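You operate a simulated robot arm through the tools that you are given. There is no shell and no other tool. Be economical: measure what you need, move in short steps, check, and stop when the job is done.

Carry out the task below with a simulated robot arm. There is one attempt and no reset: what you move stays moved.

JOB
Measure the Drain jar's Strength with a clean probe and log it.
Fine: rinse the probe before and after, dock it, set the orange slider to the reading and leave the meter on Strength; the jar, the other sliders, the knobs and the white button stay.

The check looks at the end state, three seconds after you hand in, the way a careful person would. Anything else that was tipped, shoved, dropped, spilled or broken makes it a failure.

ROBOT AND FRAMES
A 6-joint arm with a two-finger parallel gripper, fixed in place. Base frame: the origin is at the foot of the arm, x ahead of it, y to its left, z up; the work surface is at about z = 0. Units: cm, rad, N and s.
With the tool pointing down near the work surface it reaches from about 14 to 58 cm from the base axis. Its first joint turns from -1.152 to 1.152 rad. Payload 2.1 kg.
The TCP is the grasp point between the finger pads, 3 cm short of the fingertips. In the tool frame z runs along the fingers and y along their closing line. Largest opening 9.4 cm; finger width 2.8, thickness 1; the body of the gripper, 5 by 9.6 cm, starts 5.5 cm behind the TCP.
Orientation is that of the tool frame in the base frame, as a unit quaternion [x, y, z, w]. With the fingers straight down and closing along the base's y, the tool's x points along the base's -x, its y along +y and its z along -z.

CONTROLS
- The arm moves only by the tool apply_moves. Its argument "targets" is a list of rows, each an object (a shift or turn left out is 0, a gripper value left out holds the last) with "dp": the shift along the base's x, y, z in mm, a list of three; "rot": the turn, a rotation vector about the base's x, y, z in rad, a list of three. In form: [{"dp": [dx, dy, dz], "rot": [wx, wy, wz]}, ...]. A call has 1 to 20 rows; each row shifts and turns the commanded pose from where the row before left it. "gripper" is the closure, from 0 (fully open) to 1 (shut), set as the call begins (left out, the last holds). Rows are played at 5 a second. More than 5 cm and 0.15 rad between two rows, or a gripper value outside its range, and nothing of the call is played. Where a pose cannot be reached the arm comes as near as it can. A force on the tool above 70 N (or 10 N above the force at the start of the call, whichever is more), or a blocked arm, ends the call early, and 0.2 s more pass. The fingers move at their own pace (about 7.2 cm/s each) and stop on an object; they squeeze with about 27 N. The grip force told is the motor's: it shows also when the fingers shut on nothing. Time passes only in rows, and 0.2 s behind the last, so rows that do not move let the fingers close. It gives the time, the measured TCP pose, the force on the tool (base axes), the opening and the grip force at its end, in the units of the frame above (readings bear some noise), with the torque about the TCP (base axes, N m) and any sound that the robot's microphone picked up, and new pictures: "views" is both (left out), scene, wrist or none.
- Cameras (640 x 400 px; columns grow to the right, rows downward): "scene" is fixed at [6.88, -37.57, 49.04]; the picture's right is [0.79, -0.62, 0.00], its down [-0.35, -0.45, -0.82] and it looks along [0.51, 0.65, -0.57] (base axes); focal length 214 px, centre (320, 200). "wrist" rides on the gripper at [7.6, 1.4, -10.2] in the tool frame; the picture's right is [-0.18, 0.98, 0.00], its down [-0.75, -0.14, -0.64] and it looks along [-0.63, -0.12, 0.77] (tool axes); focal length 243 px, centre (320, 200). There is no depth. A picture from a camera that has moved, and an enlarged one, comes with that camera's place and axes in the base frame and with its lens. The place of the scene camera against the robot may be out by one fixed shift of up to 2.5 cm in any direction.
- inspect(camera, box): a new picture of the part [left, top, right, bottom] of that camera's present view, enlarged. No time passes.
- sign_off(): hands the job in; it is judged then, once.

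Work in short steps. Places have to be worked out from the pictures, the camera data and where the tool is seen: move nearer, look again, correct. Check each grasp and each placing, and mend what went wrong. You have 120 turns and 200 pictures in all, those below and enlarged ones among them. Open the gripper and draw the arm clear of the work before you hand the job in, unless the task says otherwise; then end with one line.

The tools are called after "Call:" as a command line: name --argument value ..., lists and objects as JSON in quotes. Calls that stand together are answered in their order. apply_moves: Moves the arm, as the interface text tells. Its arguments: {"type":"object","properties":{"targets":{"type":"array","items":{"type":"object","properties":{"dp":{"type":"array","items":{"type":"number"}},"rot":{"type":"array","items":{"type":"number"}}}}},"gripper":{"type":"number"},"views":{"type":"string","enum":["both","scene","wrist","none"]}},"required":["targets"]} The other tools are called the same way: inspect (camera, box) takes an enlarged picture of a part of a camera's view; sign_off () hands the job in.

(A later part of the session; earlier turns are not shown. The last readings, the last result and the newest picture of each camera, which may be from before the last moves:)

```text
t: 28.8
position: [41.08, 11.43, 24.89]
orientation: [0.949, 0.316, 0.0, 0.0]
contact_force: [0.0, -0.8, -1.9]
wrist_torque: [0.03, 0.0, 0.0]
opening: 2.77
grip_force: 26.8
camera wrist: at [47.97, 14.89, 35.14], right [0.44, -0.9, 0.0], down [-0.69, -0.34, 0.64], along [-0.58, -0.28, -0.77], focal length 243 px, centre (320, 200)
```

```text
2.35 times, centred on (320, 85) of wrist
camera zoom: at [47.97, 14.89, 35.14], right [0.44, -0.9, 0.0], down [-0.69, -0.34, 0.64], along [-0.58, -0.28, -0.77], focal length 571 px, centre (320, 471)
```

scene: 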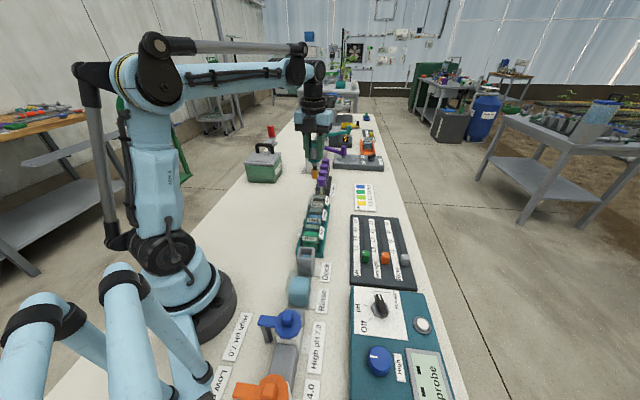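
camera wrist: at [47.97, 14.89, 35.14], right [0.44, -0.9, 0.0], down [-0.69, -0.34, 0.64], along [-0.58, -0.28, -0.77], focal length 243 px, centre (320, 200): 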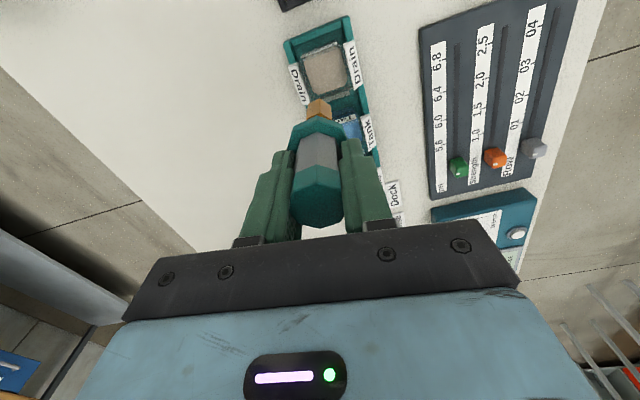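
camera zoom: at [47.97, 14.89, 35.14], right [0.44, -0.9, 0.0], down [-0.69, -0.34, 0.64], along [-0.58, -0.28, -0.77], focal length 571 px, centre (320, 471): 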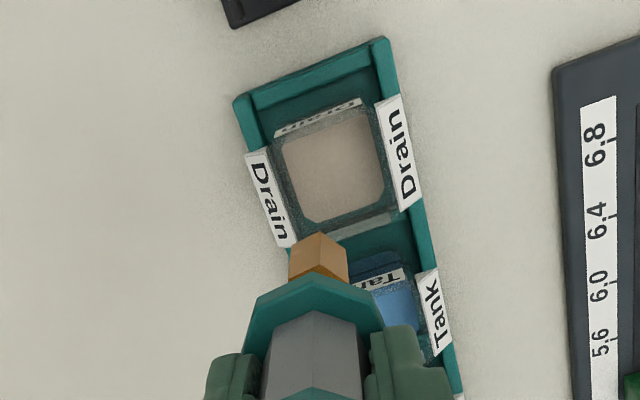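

The Drain jar centre is at about (41.95, 11.15). I shift there and also turn the tool a further -0.2 rad so that the meter display comes into the wrist view, lowering halfway.

Call:
apply_moves --targets '[{"dp": [9, -3, 0], "rot": [0, 0, -0.1]}, {"dp": [0, 0, -20], "rot": [0, 0, -0.12]}, {"dp": [0, 0, -20]}, {}]' --views "both"

Call:
inspect --camera "wrist" --box '[220, 0, 420, 170]'

Call:
inspect --camera "scene" --box '[260, 120, 380, 280]'

```text
t: 29.8
position: [41.94, 11.24, 21.05]
orientation: [0.978, 0.21, 0.0, 0.0]
contact_force: [0.1, -0.3, -1.6]
wrist_torque: [-0.02, -0.01, 0.0]
opening: 2.72
grip_force: 26.3
camera wrist: at [49.4, 13.04, 31.26], right [0.23, -0.97, 0.0], down [-0.75, -0.18, 0.64], along [-0.62, -0.15, -0.77], focal length 243 px, centre (320, 200)
```

scene: 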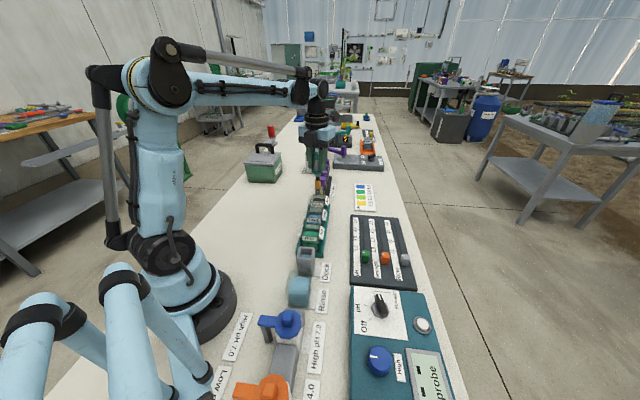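
wrist: 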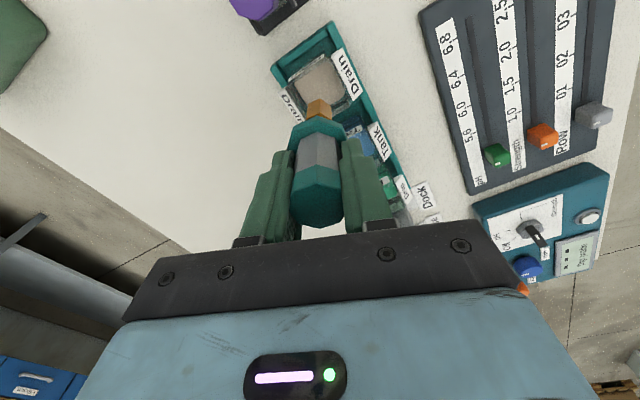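

```text
2.35 times, centred on (320, 85) of wrist
camera zoom: at [49.4, 13.04, 31.26], right [0.23, -0.97, 0.0], down [-0.75, -0.18, 0.64], along [-0.62, -0.15, -0.77], focal length 571 px, centre (320, 471)
```

zoom: 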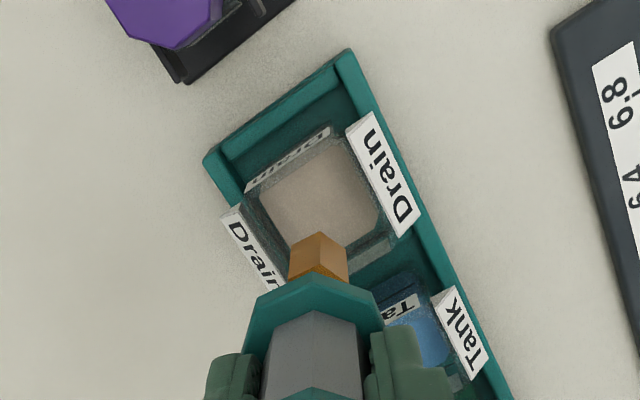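

```text
2.50 times, centred on (320, 200) of scene
camera zoom: at [6.88, -37.57, 49.04], right [0.79, -0.62, 0.0], down [-0.35, -0.45, -0.82], along [0.51, 0.65, -0.57], focal length 536 px, centre (320, 200)
```

zoom: 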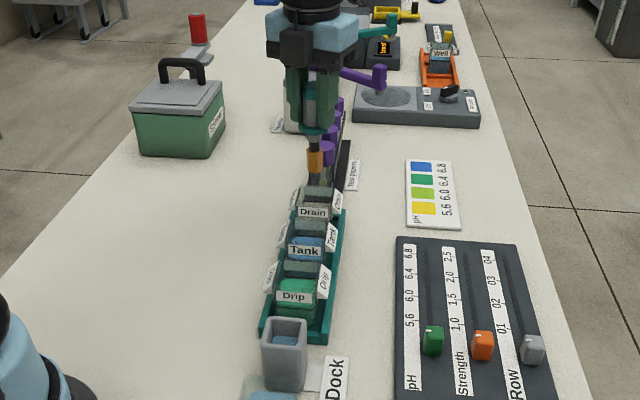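

The meter display is now visible at the right of the wrist view. I refine to about (42.2, 11.3) and lower until the tip is just above the rim.

Call:
apply_moves --targets '[{"dp": [3, 1, -25]}, {"dp": [0, 0, -20]}, {}]' --views "both"

Call:
inspect --camera "wrist" --box '[240, 20, 400, 160]'

Call:
inspect --camera "scene" --box '[280, 130, 370, 240]'

```text
t: 30.6
position: [42.33, 11.15, 16.61]
orientation: [0.978, 0.21, 0.0, 0.0]
contact_force: [0.0, -0.2, -1.8]
wrist_torque: [-0.01, 0.03, 0.0]
opening: 2.72
grip_force: 26.8
camera wrist: at [49.75, 12.95, 26.86], right [0.24, -0.97, 0.0], down [-0.74, -0.18, 0.64], along [-0.62, -0.15, -0.77], focal length 243 px, centre (320, 200)
```

scene: 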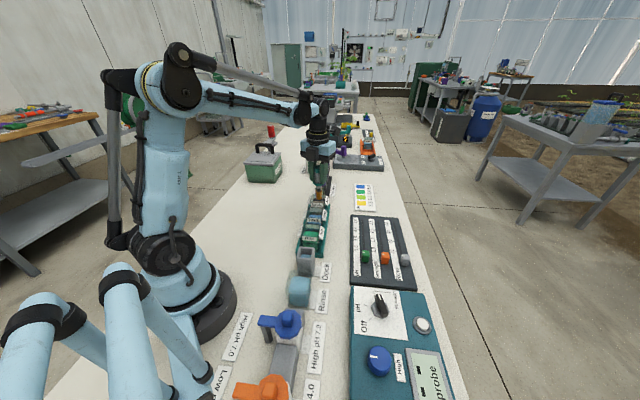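
wrist: 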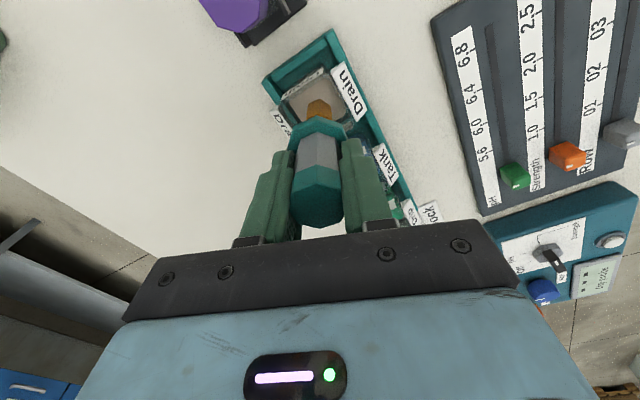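

```text
2.86 times, centred on (320, 90) of wrist
camera zoom: at [49.75, 12.95, 26.86], right [0.24, -0.97, 0.0], down [-0.74, -0.18, 0.64], along [-0.62, -0.15, -0.77], focal length 693 px, centre (320, 514)
```

zoom: 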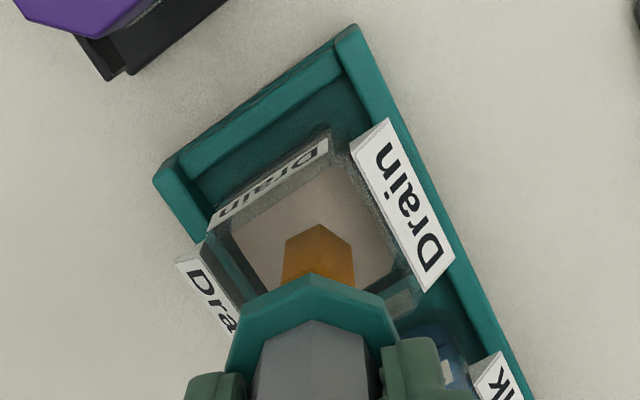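

```text
3.64 times, centred on (325, 185) of scene
camera zoom: at [6.88, -37.57, 49.04], right [0.79, -0.62, 0.0], down [-0.35, -0.45, -0.82], along [0.51, 0.65, -0.57], focal length 780 px, centre (302, 254)
```

zoom: 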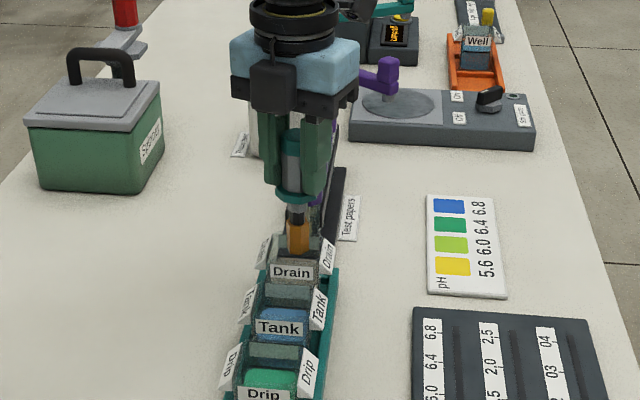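

Well aligned over the opening. Lowering in steps to TCP ~12.8.

Call:
apply_moves --targets '[{"dp": [0, 0, -12]}, {"dp": [0, 0, -12]}, {"dp": [0, 0, -12]}, {}, {}, {}]' --views "wrist"

Call:
inspect --camera "wrist" --box '[480, 180, 640, 330]'

Call:
inspect --camera "scene" --box '[280, 130, 370, 240]'

```text
t: 32.0
position: [42.28, 11.38, 12.99]
orientation: [0.978, 0.21, 0.0, 0.0]
contact_force: [-0.2, 0.3, -2.4]
wrist_torque: [0.0, 0.02, -0.01]
opening: 2.72
grip_force: 26.8
camera wrist: at [49.79, 13.21, 23.21], right [0.24, -0.97, 0.0], down [-0.74, -0.18, 0.64], along [-0.62, -0.15, -0.77], focal length 243 px, centre (320, 200)
```

wrist: 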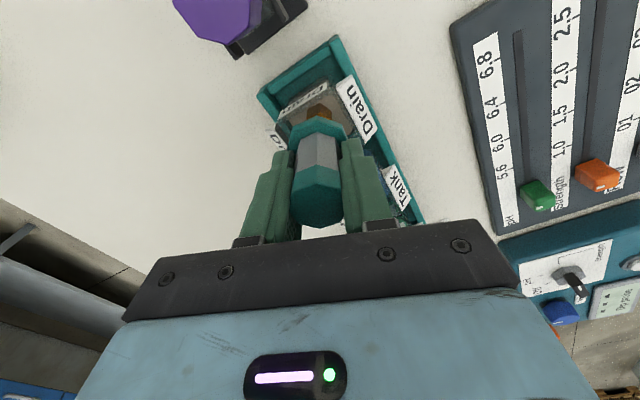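

```text
2.67 times, centred on (560, 255) of wrist
camera zoom: at [49.79, 13.21, 23.21], right [0.24, -0.97, 0.0], down [-0.74, -0.18, 0.64], along [-0.62, -0.15, -0.77], focal length 647 px, centre (-320, 53)
```

zoom: 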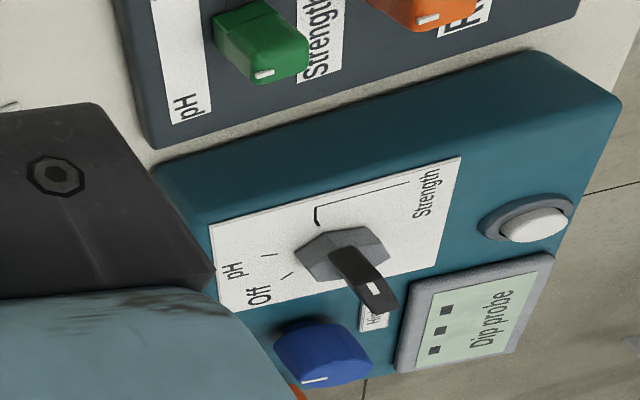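

```text
3.64 times, centred on (325, 185) of scene
camera zoom: at [6.88, -37.57, 49.04], right [0.79, -0.62, 0.0], down [-0.35, -0.45, -0.82], along [0.51, 0.65, -0.57], focal length 780 px, centre (302, 254)
```

zoom: 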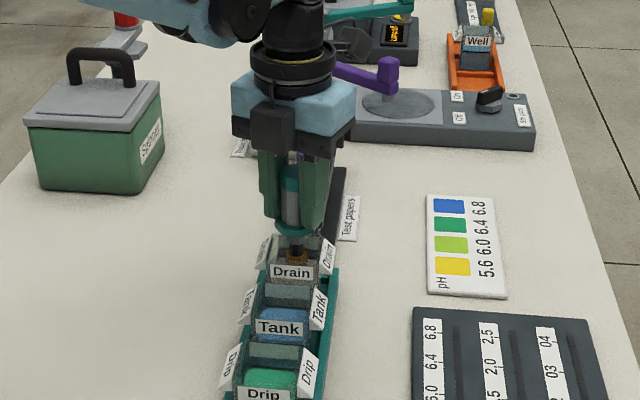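

Not deep enough yet: the display still says "Dip probe". I lower another 12 mm and wait for the reading.

Call:
apply_moves --targets '[{"dp": [0, 0, -6]}, {"dp": [0, 0, -6]}, {}, {}, {}, {}, {}, {}, {}, {}]' --views "wrist"

Call:
inspect --camera "wrist" --box '[500, 220, 640, 340]'

Call:
inspect --camera "scene" --box '[380, 320, 480, 400]'

```text
t: 34.2
position: [42.27, 11.27, 11.62]
orientation: [0.978, 0.21, 0.0, 0.001]
contact_force: [-0.5, -0.3, -1.7]
wrist_torque: [-0.03, -0.05, -0.01]
opening: 2.71
grip_force: 26.8
camera wrist: at [49.77, 13.16, 21.96], right [0.24, -0.97, 0.0], down [-0.74, -0.18, 0.64], along [-0.62, -0.15, -0.77], focal length 243 px, centre (320, 200)
```

wrist: 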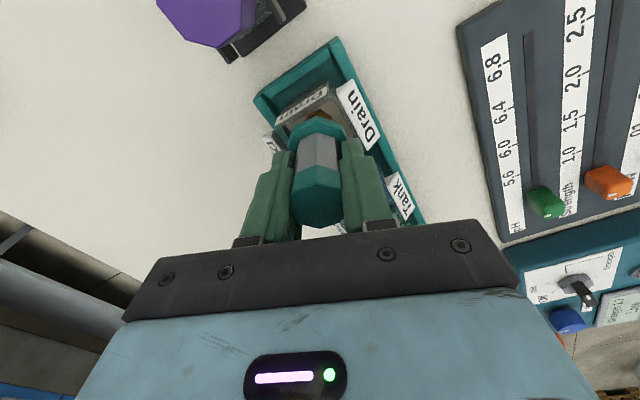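

```text
3.33 times, centred on (570, 280) of wrist
camera zoom: at [49.77, 13.16, 21.96], right [0.24, -0.97, 0.0], down [-0.74, -0.18, 0.64], along [-0.62, -0.15, -0.77], focal length 809 px, centre (-513, -67)
```

zoom: 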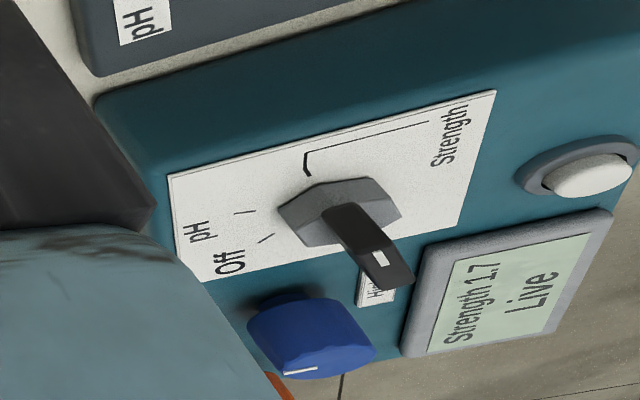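

```text
5.00 times, centred on (430, 360) of scene
camera zoom: at [6.88, -37.57, 49.04], right [0.79, -0.62, 0.0], down [-0.35, -0.45, -0.82], along [0.51, 0.65, -0.57], focal length 1072 px, centre (-230, -600)
```

zoom: 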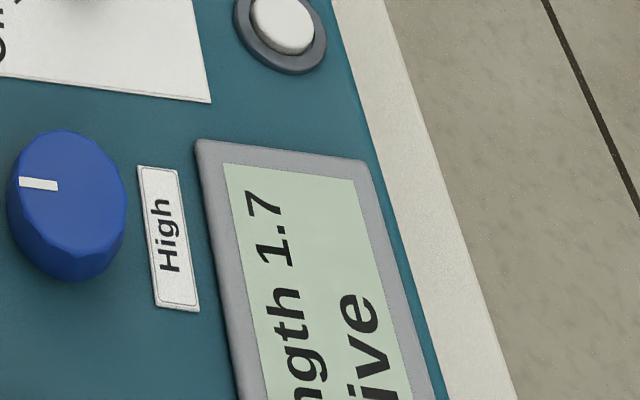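

Reading "Strength 1.7, Live". I wait a few more seconds to see whether it settles.

Call:
apply_moves --targets '[{}, {}, {}, {}, {}, {}, {}, {}, {}, {}, {}, {}, {}, {}, {}, {}, {}, {}, {}, {}]' --views "none"

Call:
inspect --camera "wrist" --box '[580, 260, 640, 340]'

Call:
inspect --camera "wrist" --box '[240, 60, 400, 160]'

```text
t: 38.4
position: [42.25, 11.28, 11.72]
orientation: [0.978, 0.21, 0.001, 0.0]
contact_force: [-0.3, 0.1, -1.2]
wrist_torque: [-0.02, 0.04, -0.01]
opening: 2.71
grip_force: 26.8
```

```text
5.00 times, centred on (610, 300) of wrist
camera zoom: at [49.77, 13.16, 21.96], right [0.24, -0.97, 0.0], down [-0.74, -0.18, 0.64], along [-0.62, -0.15, -0.77], focal length 1213 px, centre (-1130, -300)
```

zoom: 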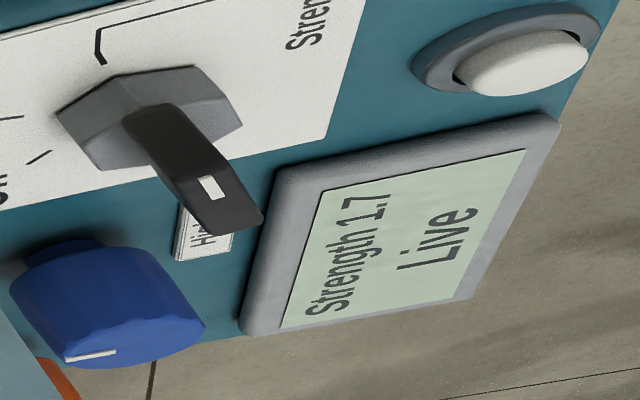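

```text
4.00 times, centred on (320, 110) of wrist
camera zoom: at [49.77, 13.16, 21.96], right [0.24, -0.97, 0.0], down [-0.74, -0.18, 0.64], along [-0.62, -0.15, -0.77], focal length 970 px, centre (320, 560)
```

zoom: 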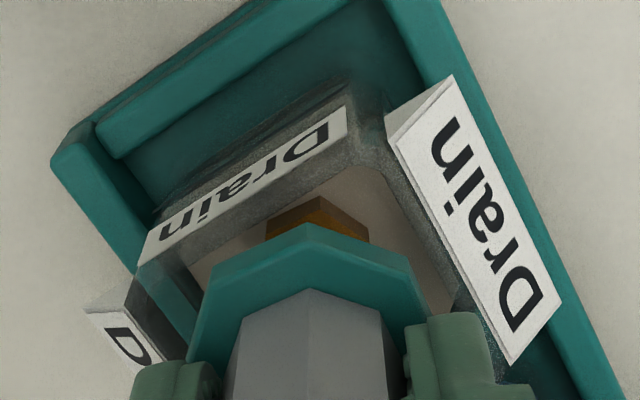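

Steady at 1.7. I lift straight out and return to Rinse by the reverse path, undoing the extra turn.

Call:
apply_moves --targets '[{"dp": [0, 0, 15]}, {"dp": [0, 0, 20]}, {"dp": [0, 0, 25]}, {}, {}, {}, {"dp": [0, 0, 40]}, {"dp": [0, 0, 33]}, {"dp": [-47, -10, 0], "rot": [0, 0, 0.1]}, {"dp": [-47, -10, 0], "rot": [0, 0, 0.12]}, {"dp": [-45, -27, 0]}, {"dp": [-36, -35, 0]}, {"dp": [-25, -42, 0]}, {"dp": [-19, -45, 0]}, {"dp": [-12, -45, 0]}, {"dp": [0, -18, -20]}, {}]' --views "wrist"

Call:
inspect --camera "wrist" --box '[230, 0, 410, 160]'

```text
refused: row 11 steps farther than a row can; nothing moved
```

```text
2.50 times, centred on (320, 80) of wrist
camera zoom: at [49.77, 13.16, 21.96], right [0.24, -0.97, 0.0], down [-0.74, -0.18, 0.64], along [-0.62, -0.15, -0.77], focal length 606 px, centre (320, 500)
```

zoom: 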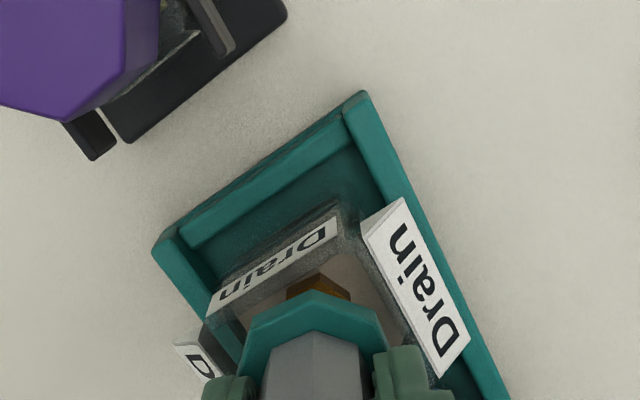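

One step was too long; I repeat with shorter steps.

Call:
apply_moves --targets '[{"dp": [0, 0, 15]}, {"dp": [0, 0, 20]}, {"dp": [0, 0, 25]}, {}, {}, {}, {"dp": [0, 0, 40]}, {"dp": [0, 0, 33]}, {"dp": [-46, -10, 0], "rot": [0, 0, 0.1]}, {"dp": [-46, -10, 0], "rot": [0, 0, 0.12]}, {"dp": [-41, -24, 0]}, {"dp": [-34, -33, 0]}, {"dp": [-24, -40, 0]}, {"dp": [-18, -43, 0]}, {"dp": [-14, -45, 0]}, {"dp": [-8, -27, -20]}, {}]' --views "wrist"

Call:
inspect --camera "wrist" --box '[230, 0, 410, 160]'

Call:
inspect --camera "scene" --box '[240, 170, 360, 330]'

```text
t: 42.0
position: [19.25, -11.84, 22.6]
orientation: [0.949, 0.315, 0.0, 0.0]
contact_force: [-0.6, -0.7, -1.9]
wrist_torque: [0.02, -0.02, -0.02]
opening: 2.7
grip_force: 27.1
camera wrist: at [26.19, -8.42, 32.87], right [0.44, -0.9, 0.0], down [-0.69, -0.34, 0.64], along [-0.58, -0.28, -0.77], focal length 243 px, centre (320, 200)
```

wrist: 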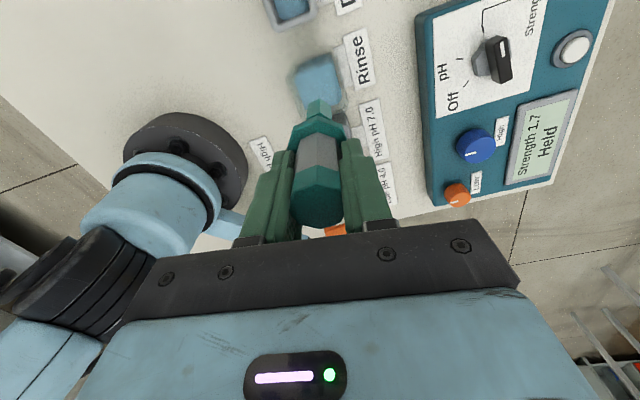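

```text
2.50 times, centred on (320, 80) of wrist
camera zoom: at [26.19, -8.42, 32.87], right [0.44, -0.9, 0.0], down [-0.69, -0.34, 0.64], along [-0.58, -0.28, -0.77], focal length 606 px, centre (320, 500)
```

zoom: 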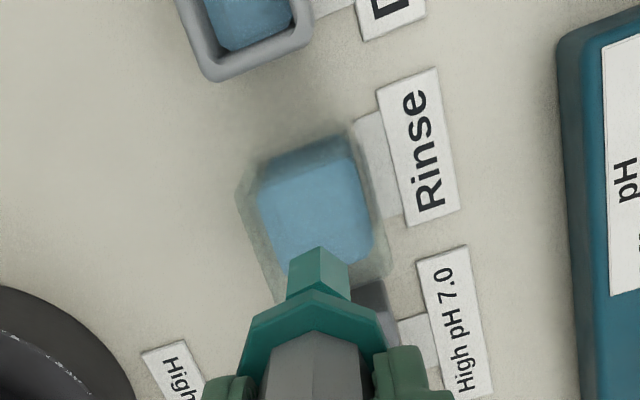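

```text
2.50 times, centred on (300, 250) of scene
camera zoom: at [6.88, -37.57, 49.04], right [0.79, -0.62, 0.0], down [-0.35, -0.45, -0.82], along [0.51, 0.65, -0.57], focal length 536 px, centre (370, 75)
```

zoom: 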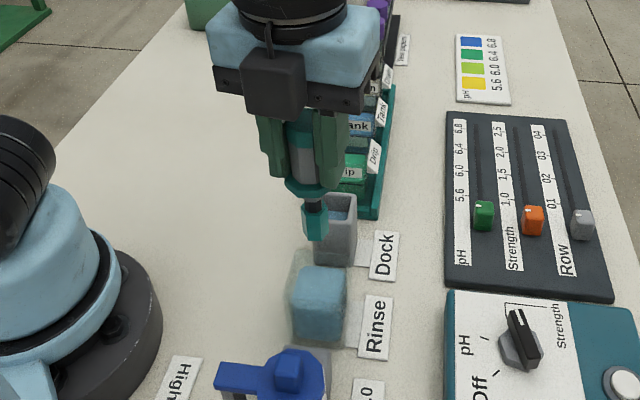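

The display shows "Strength 1.7 Held", and the tip is now teal instead of amber, presumably a status marker. I rinse again at the same spot, well submerged.

Call:
apply_moves --targets '[{"dp": [-1, 0, -40]}, {"dp": [0, 0, -40]}, {"dp": [0, 0, -22]}, {"dp": [0, 0, -8]}, {}, {}, {}, {}, {}, {}, {}, {}, {}, {}, {}, {}, {}, {}, {}, {}]' --views "wrist"

Call:
apply_moves --targets '[{"dp": [0, 0, 25]}, {"dp": [0, 0, 35]}, {}, {}, {}, {"dp": [0, 0, 50]}, {}]' --views "wrist"

Call:
inspect --camera "wrist" --box '[230, 0, 410, 160]'

```text
t: 46.2
position: [19.32, -12.05, 12.09]
orientation: [0.949, 0.316, 0.0, 0.0]
contact_force: [0.7, -0.1, -0.3]
wrist_torque: [-0.04, 0.0, 0.0]
opening: 2.7
grip_force: 27.2
camera wrist: at [26.12, -8.57, 22.31], right [0.44, -0.9, 0.0], down [-0.69, -0.34, 0.64], along [-0.58, -0.28, -0.77], focal length 243 px, centre (320, 200)
```

wrist: 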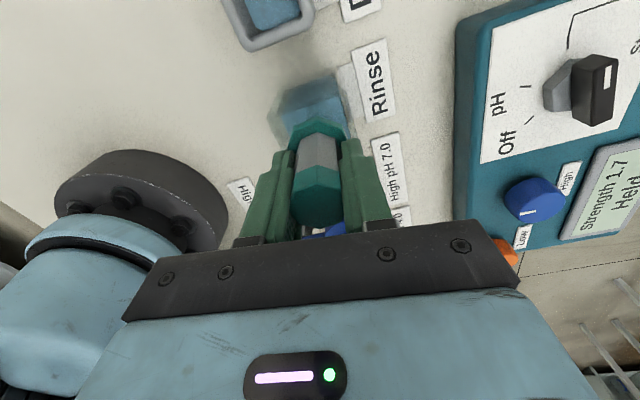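

```text
t: 47.8
position: [19.41, -11.87, 23.18]
orientation: [0.949, 0.316, 0.0, 0.0]
contact_force: [0.0, -0.1, -1.7]
wrist_torque: [-0.03, 0.0, 0.0]
opening: 2.7
grip_force: 27.4
camera wrist: at [26.23, -8.53, 33.4], right [0.44, -0.9, 0.0], down [-0.69, -0.34, 0.64], along [-0.58, -0.28, -0.77], focal length 243 px, centre (320, 200)
```

wrist: 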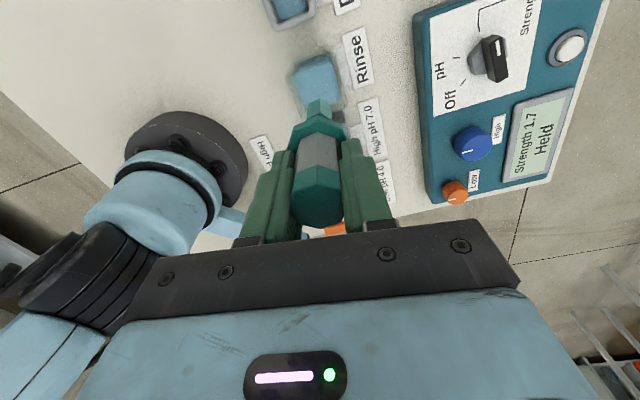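

```text
2.50 times, centred on (320, 80) of wrist
camera zoom: at [26.23, -8.53, 33.4], right [0.44, -0.9, 0.0], down [-0.69, -0.34, 0.64], along [-0.58, -0.28, -0.77], focal length 606 px, centre (320, 500)
```

zoom: 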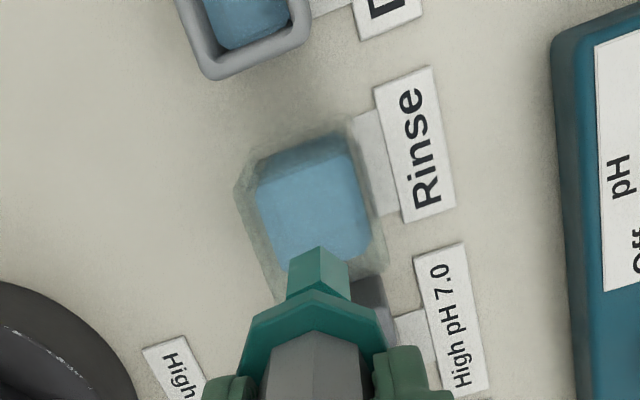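

The teal tip goes with the "Held" state. To be sure of the after-rinse I dip once more a little deeper, then lift out.

Call:
apply_moves --targets '[{"dp": [-2, 0, -40]}, {"dp": [-1, 0, -40]}, {"dp": [0, 0, -25]}, {"dp": [0, 0, -11]}, {}, {}, {}, {}, {}, {}, {}, {}, {}, {}, {}, {}, {}, {}, {}, {}]' --views "scene"

Call:
inspect --camera "wrist" --box '[240, 40, 400, 160]'

```text
t: 52.0
position: [19.08, -11.89, 11.71]
orientation: [0.949, 0.316, 0.0, 0.0]
contact_force: [-0.6, 0.8, -1.8]
wrist_torque: [-0.01, -0.04, -0.01]
opening: 2.72
grip_force: 27.2
```

scene: 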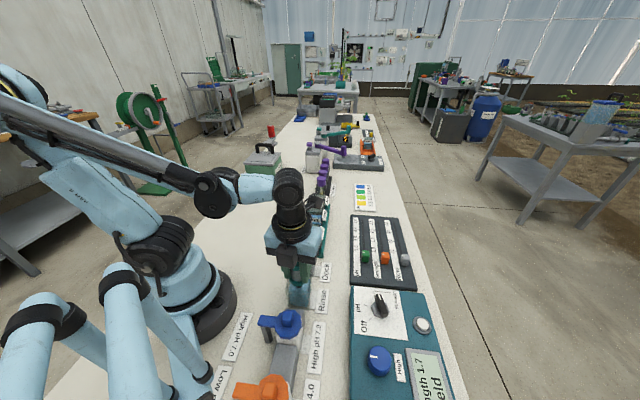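

```text
3.33 times, centred on (320, 100) of wrist
camera zoom: at [25.86, -8.48, 21.95], right [0.44, -0.9, 0.0], down [-0.69, -0.34, 0.64], along [-0.58, -0.28, -0.77], focal length 809 px, centre (320, 533)
```

zoom: 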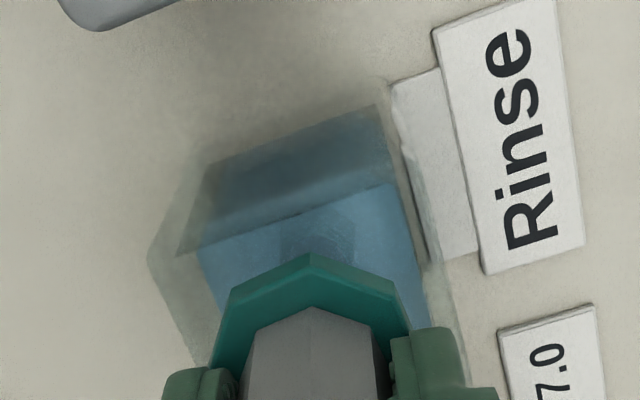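

Fully submerged, done. Now lift and move over the dock.

Call:
apply_moves --targets '[{"dp": [0, 0, 30]}, {"dp": [0, 0, 35]}, {}, {}, {}, {"dp": [0, 0, 40]}, {"dp": [27, 29, 0]}, {"dp": [27, 28, -5]}, {}, {}]' --views "both"

Call:
inspect --camera "wrist" --box '[230, 0, 410, 160]'

Call:
inspect --camera "scene" --box '[250, 150, 370, 310]'

```text
t: 54.2
position: [24.63, -6.2, 21.28]
orientation: [0.949, 0.315, 0.0, 0.001]
contact_force: [-0.7, 0.4, -1.5]
wrist_torque: [-0.02, 0.01, -0.02]
opening: 2.73
grip_force: 27.4
camera wrist: at [31.4, -2.8, 31.55], right [0.44, -0.9, 0.0], down [-0.69, -0.34, 0.64], along [-0.58, -0.28, -0.77], focal length 243 px, centre (320, 200)
```

scene: 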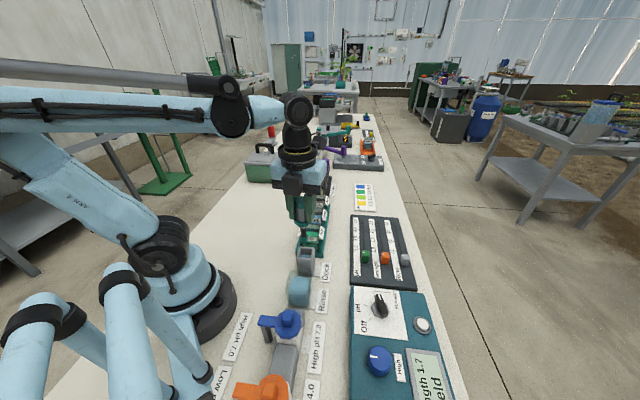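
wrist: 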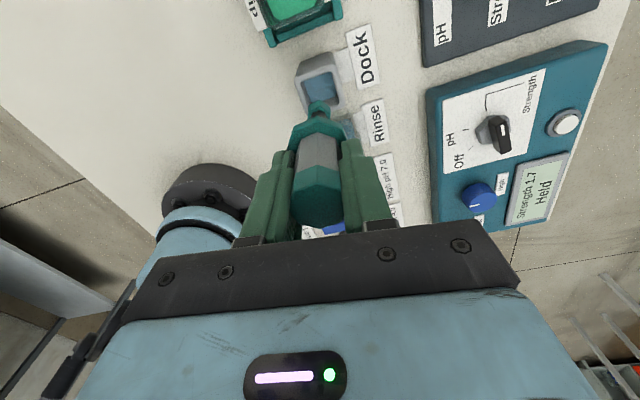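

```text
2.50 times, centred on (320, 80) of wrist
camera zoom: at [31.4, -2.8, 31.55], right [0.44, -0.9, 0.0], down [-0.69, -0.34, 0.64], along [-0.58, -0.28, -0.77], focal length 606 px, centre (320, 500)
```

zoom: 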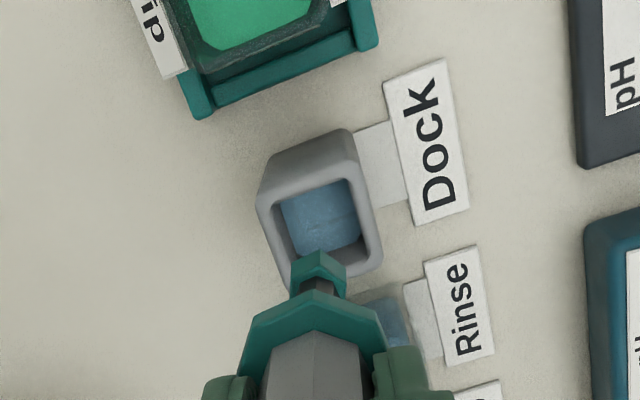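

```text
2.50 times, centred on (310, 230) of scene
camera zoom: at [6.88, -37.57, 49.04], right [0.79, -0.62, 0.0], down [-0.35, -0.45, -0.82], along [0.51, 0.65, -0.57], focal length 536 px, centre (345, 125)
```

zoom: 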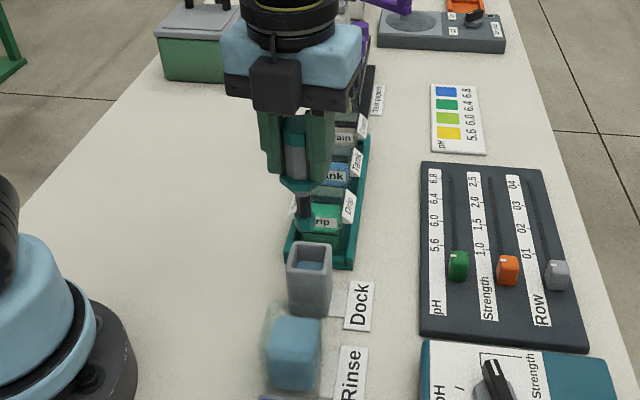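

The tip looks different from before; I zoom in to check it.

Call:
inspect --camera "wrist" --box '[290, 80, 350, 130]'

Call:
inspect --camera "scene" --box '[285, 190, 335, 260]'

Call:
inspect --camera "scene" --box '[270, 265, 320, 315]'

```text
8.00 times, centred on (320, 105) of wrist
camera zoom: at [31.4, -2.8, 31.55], right [0.44, -0.9, 0.0], down [-0.69, -0.34, 0.64], along [-0.58, -0.28, -0.77], focal length 1941 px, centre (320, 960)
```

zoom: 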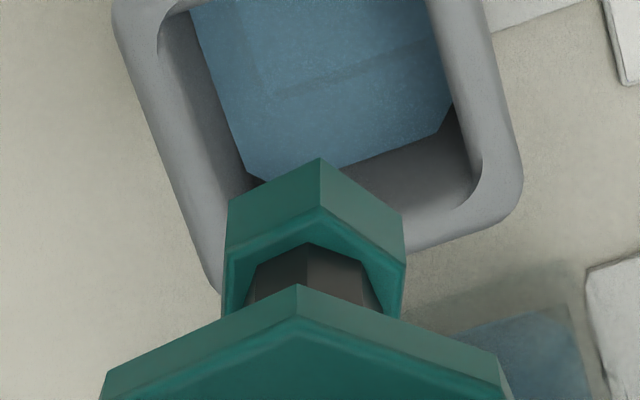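

```text
5.71 times, centred on (310, 225) of scene
camera zoom: at [6.88, -37.57, 49.04], right [0.79, -0.62, 0.0], down [-0.35, -0.45, -0.82], along [0.51, 0.65, -0.57], focal length 1226 px, centre (377, 57)
```

zoom: 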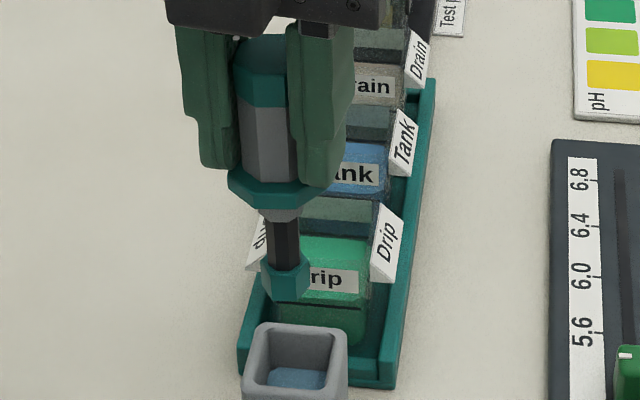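

```text
8.00 times, centred on (295, 290) of scene
camera zoom: at [6.88, -37.57, 49.04], right [0.79, -0.62, 0.0], down [-0.35, -0.45, -0.82], along [0.51, 0.65, -0.57], focal length 1716 px, centre (520, -520)
```

zoom: 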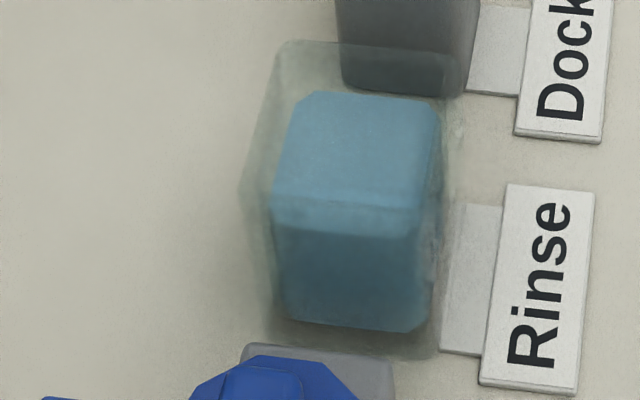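

After this last, longer rinsing the tip is bare (black stem, small teal guard): the coating seen before is gone. So during the first reading the probe may still have carried an amber residue. To be safe I measure again now that it is visibly clean.

Call:
apply_moves --targets '[{"dp": [0, 0, 37]}, {"dp": [0, 45, 0]}, {"dp": [10, 45, 0]}, {"dp": [25, 42, 0]}, {"dp": [37, 30, 0], "rot": [0, 0, -0.1]}, {"dp": [48, 8, 0], "rot": [0, 0, -0.12]}, {"dp": [48, 4, 0]}, {"dp": [9, 1, -20]}, {"dp": [0, 0, -30]}, {}, {}]' --views "wrist"

Call:
inspect --camera "wrist" --box '[240, 20, 400, 160]'

Call:
inspect --camera "scene" --box '[280, 130, 370, 240]'

```text
t: 56.6
position: [41.9, 11.33, 20.37]
orientation: [0.978, 0.21, 0.0, 0.0]
contact_force: [-0.3, 0.0, -1.3]
wrist_torque: [0.02, 0.02, 0.0]
opening: 2.73
grip_force: 26.3
camera wrist: at [49.3, 13.2, 30.64], right [0.24, -0.97, 0.0], down [-0.74, -0.18, 0.64], along [-0.62, -0.15, -0.77], focal length 243 px, centre (320, 200)
```

wrist: 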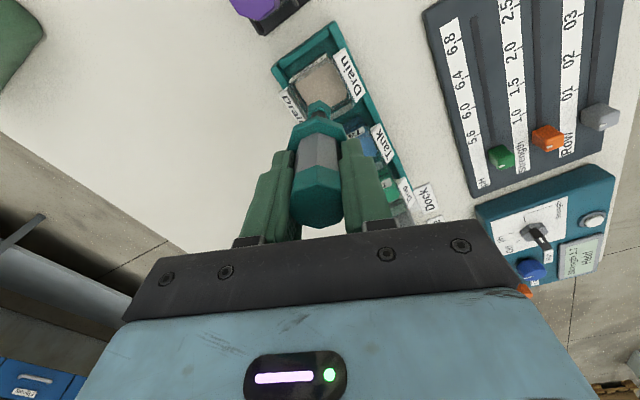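

```text
2.86 times, centred on (320, 90) of wrist
camera zoom: at [49.3, 13.2, 30.64], right [0.24, -0.97, 0.0], down [-0.74, -0.18, 0.64], along [-0.62, -0.15, -0.77], focal length 693 px, centre (320, 514)
```

zoom: 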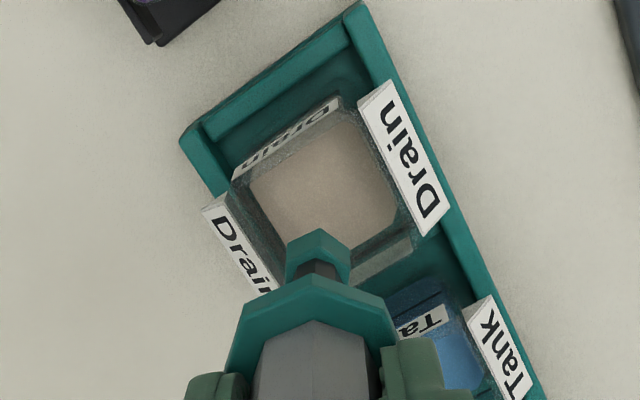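

```text
3.64 times, centred on (325, 185) of scene
camera zoom: at [6.88, -37.57, 49.04], right [0.79, -0.62, 0.0], down [-0.35, -0.45, -0.82], along [0.51, 0.65, -0.57], focal length 780 px, centre (302, 254)
```

zoom: 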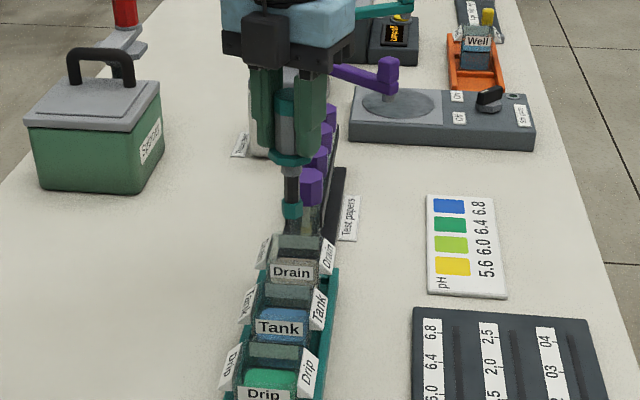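

Bare tip, over the jar. I add +4 mm in x to match the previous dip and lower to TCP ~11.6.

Call:
apply_moves --targets '[{"dp": [4, 0, -20]}, {"dp": [0, 0, -20]}, {"dp": [0, 0, -16]}, {"dp": [0, 0, -12]}, {"dp": [0, 0, -10]}, {"dp": [0, 0, -10]}, {}, {}, {}, {}, {}, {}, {}, {}, {}, {}, {}, {}, {}, {}]' --views "none"

Call:
inspect --camera "wrist" --box '[580, 260, 640, 340]'

Call:
apply_moves --targets '[{}, {}, {}, {}, {}, {}, {}, {}, {}, {}, {}, {}]' --views "none"

Call:
inspect --camera "wrist" --box '[580, 260, 640, 340]'

```text
t: 60.8
position: [42.29, 11.3, 11.39]
orientation: [0.978, 0.209, 0.0, 0.0]
contact_force: [0.8, 0.9, -1.0]
wrist_torque: [-0.01, -0.02, 0.01]
opening: 2.71
grip_force: 26.7
```

```text
5.00 times, centred on (610, 300) of wrist
camera zoom: at [49.79, 13.13, 21.68], right [0.24, -0.97, 0.0], down [-0.74, -0.18, 0.64], along [-0.62, -0.15, -0.77], focal length 1213 px, centre (-1130, -300)
```

zoom: 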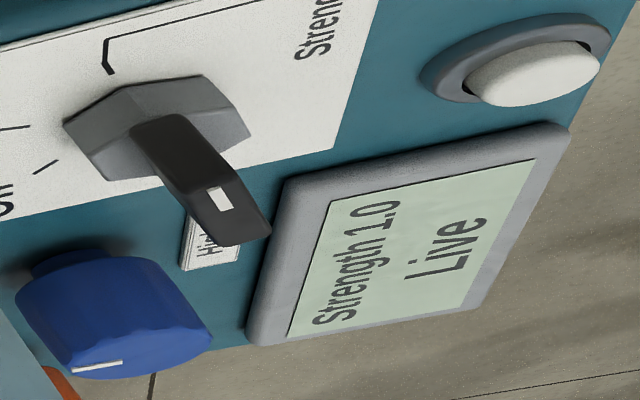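

```text
t: 63.4
position: [42.27, 11.42, 11.43]
orientation: [0.978, 0.21, 0.0, 0.0]
contact_force: [0.4, -0.4, -1.4]
wrist_torque: [0.01, -0.01, 0.01]
opening: 2.73
grip_force: 27.3
```

```text
5.00 times, centred on (610, 300) of wrist
camera zoom: at [49.79, 13.13, 21.68], right [0.24, -0.97, 0.0], down [-0.74, -0.18, 0.64], along [-0.62, -0.15, -0.77], focal length 1213 px, centre (-1130, -300)
```

zoom: 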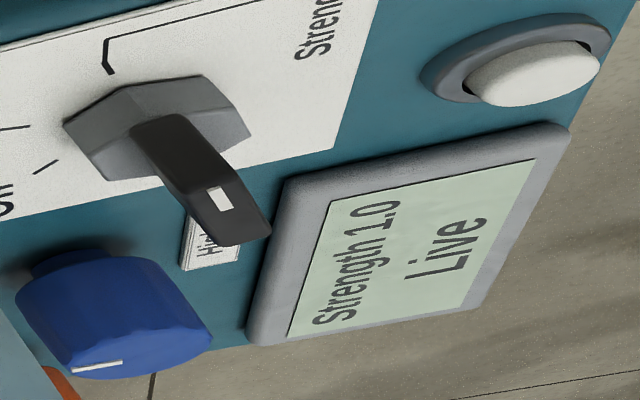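

With the clean probe the reading is a steady 1.0, so 1.7 came from residue. 1.0 is the value to log. Lifting out and going back for the after-rinse.

Call:
apply_moves --targets '[{"dp": [0, 0, 15]}, {"dp": [0, 0, 20]}, {"dp": [0, 0, 25]}, {}, {}, {}, {"dp": [0, 0, 40]}, {"dp": [0, 0, 33]}, {"dp": [-46, -10, 0], "rot": [0, 0, 0.1]}, {"dp": [-46, -10, 0], "rot": [0, 0, 0.12]}, {"dp": [-41, -24, 0]}, {"dp": [-34, -33, 0]}, {"dp": [-24, -40, 0]}, {"dp": [-18, -43, 0]}, {"dp": [-14, -45, 0]}, {"dp": [-9, -27, -20]}, {}]' --views "wrist"

Call:
inspect --camera "wrist" --box '[230, 0, 410, 160]'

```text
t: 67.0
position: [19.08, -11.61, 22.74]
orientation: [0.949, 0.315, 0.0, 0.0]
contact_force: [-0.4, 0.7, -1.8]
wrist_torque: [0.0, 0.01, -0.02]
opening: 2.71
grip_force: 27.3
camera wrist: at [25.85, -8.26, 32.98], right [0.44, -0.9, 0.0], down [-0.69, -0.34, 0.64], along [-0.58, -0.28, -0.77], focal length 243 px, centre (320, 200)
```

wrist: 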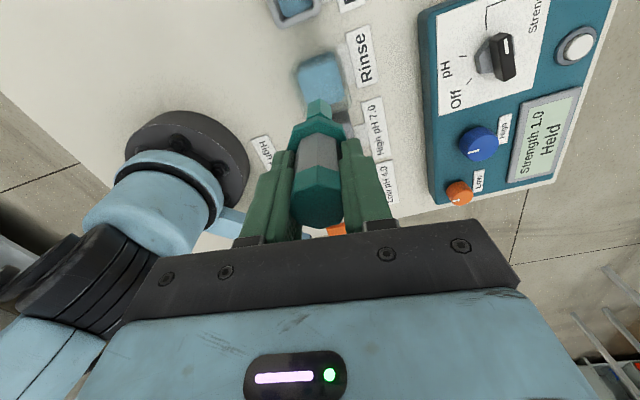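

```text
2.50 times, centred on (320, 80) of wrist
camera zoom: at [25.85, -8.26, 32.98], right [0.44, -0.9, 0.0], down [-0.69, -0.34, 0.64], along [-0.58, -0.28, -0.77], focal length 606 px, centre (320, 500)
```

zoom: 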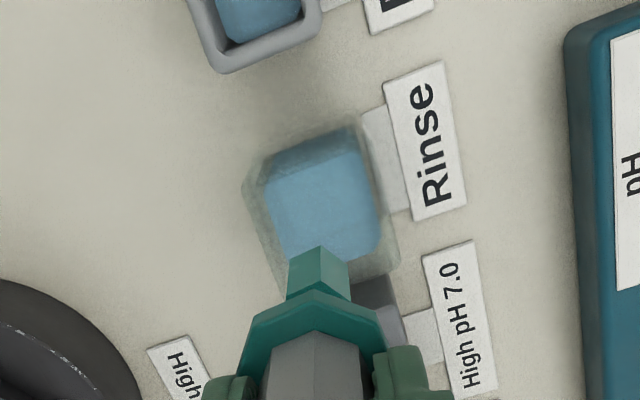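

Held at 1.0; the tip again bears a teal film from the sample. I rinse deeper and longer.

Call:
apply_moves --targets '[{"dp": [0, -2, -40]}, {"dp": [0, 0, -40]}, {"dp": [0, 0, -24]}, {"dp": [0, 0, -10]}, {}, {}, {}, {}, {}, {}, {}, {}, {}, {}, {}, {}, {}, {}, {}, {}]' --views "none"

Call:
apply_moves --targets '[{}, {}, {}, {}, {}, {}, {}, {}, {}, {}, {"dp": [0, 0, 25]}, {"dp": [0, 0, 35]}, {}, {}, {}, {"dp": [0, 0, 50]}, {}]' --views "wrist"

Call:
inspect --camera "wrist" --box '[230, 0, 410, 160]'

```text
t: 71.2
position: [19.08, -12.08, 11.28]
orientation: [0.949, 0.316, -0.001, 0.0]
contact_force: [0.6, -0.7, -1.1]
wrist_torque: [0.03, 0.0, 0.02]
opening: 2.73
grip_force: 26.9
```

```text
t: 74.8
position: [19.33, -12.24, 21.95]
orientation: [0.949, 0.316, 0.0, 0.0]
contact_force: [0.5, -0.1, -1.3]
wrist_torque: [0.02, 0.01, -0.03]
opening: 2.71
grip_force: 26.6
camera wrist: at [26.13, -8.76, 32.3], right [0.44, -0.9, 0.0], down [-0.69, -0.34, 0.64], along [-0.58, -0.28, -0.77], focal length 243 px, centre (320, 200)
```

wrist: 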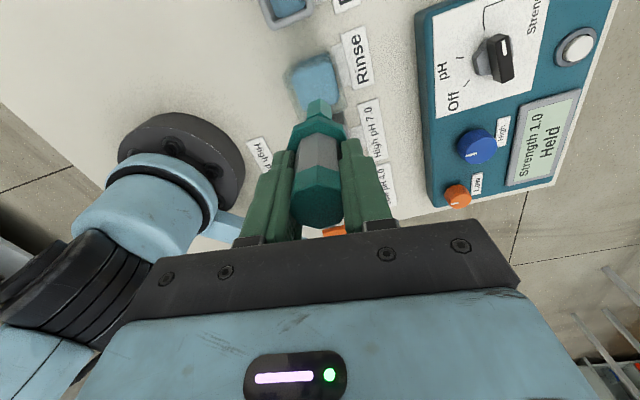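

```text
2.50 times, centred on (320, 80) of wrist
camera zoom: at [26.13, -8.76, 32.3], right [0.44, -0.9, 0.0], down [-0.69, -0.34, 0.64], along [-0.58, -0.28, -0.77], focal length 606 px, centre (320, 500)
```

zoom: 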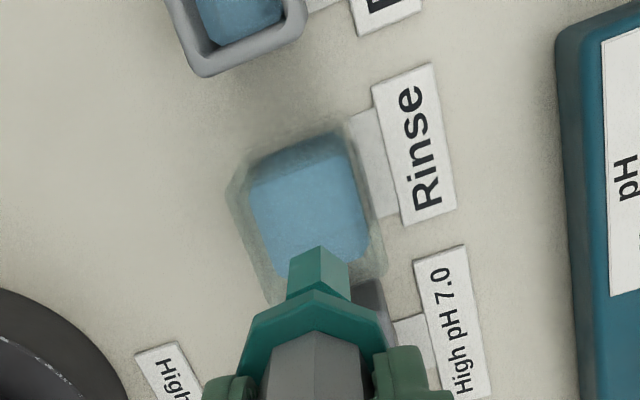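

The film still shows about 1 s after lifting. I wait 2 s to see whether it simply drips off before dipping again.

Call:
apply_moves --targets '[{}, {}, {}, {}, {}, {}, {}, {}, {}, {}]' --views "none"

Call:
inspect --camera "wrist" --box '[290, 80, 350, 130]'

```text
t: 77.0
position: [19.32, -12.19, 22.0]
orientation: [0.949, 0.316, 0.0, 0.0]
contact_force: [-0.1, -0.5, -1.1]
wrist_torque: [0.02, 0.04, -0.01]
opening: 2.71
grip_force: 27.2
```

```text
8.00 times, centred on (320, 105) of wrist
camera zoom: at [26.14, -8.76, 32.27], right [0.44, -0.9, 0.0], down [-0.69, -0.34, 0.64], along [-0.58, -0.28, -0.77], focal length 1941 px, centre (320, 960)
```

zoom: 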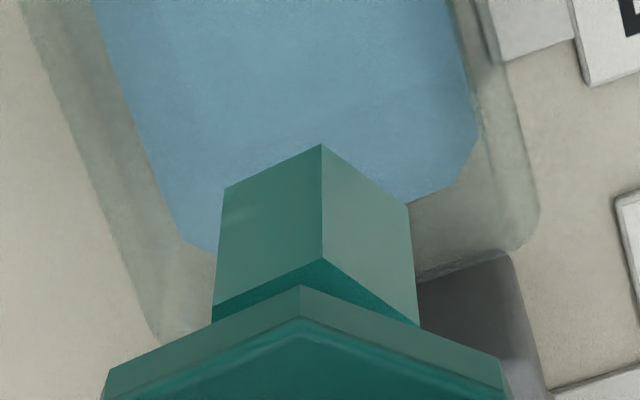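

The film stays, so one dip isn't enough (as before, the second dip cleared it). Dipping again.

Call:
apply_moves --targets '[{"dp": [-2, 2, -40]}, {"dp": [0, 1, -40]}, {"dp": [0, 0, -20]}, {"dp": [0, 0, -6]}, {}, {}, {}, {}, {}, {}, {}, {}, {}, {}, {}, {}, {}, {}, {}, {}]' --views "none"

Call:
apply_moves --targets '[{"dp": [0, 0, 25]}, {"dp": [0, 0, 35]}, {}, {}, {}, {"dp": [0, 0, 45]}, {}]' --views "none"

Call:
inspect --camera "wrist" --box '[290, 80, 350, 130]'

```text
t: 81.2
position: [18.91, -11.69, 11.59]
orientation: [0.949, 0.315, 0.0, 0.0]
contact_force: [-0.4, 0.1, -1.5]
wrist_torque: [0.0, 0.0, 0.02]
opening: 2.72
grip_force: 27.0
```

```text
t: 82.8
position: [18.88, -11.66, 22.27]
orientation: [0.949, 0.317, 0.001, -0.001]
contact_force: [-0.2, -0.1, -1.7]
wrist_torque: [0.0, -0.01, -0.02]
opening: 2.74
grip_force: 27.4
```

```text
8.00 times, centred on (320, 105) of wrist
camera zoom: at [25.76, -8.28, 32.47], right [0.44, -0.9, 0.0], down [-0.69, -0.34, 0.64], along [-0.58, -0.28, -0.77], focal length 1941 px, centre (320, 960)
```

zoom: 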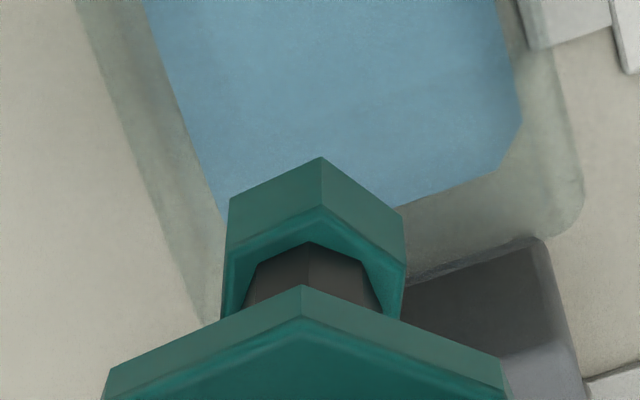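

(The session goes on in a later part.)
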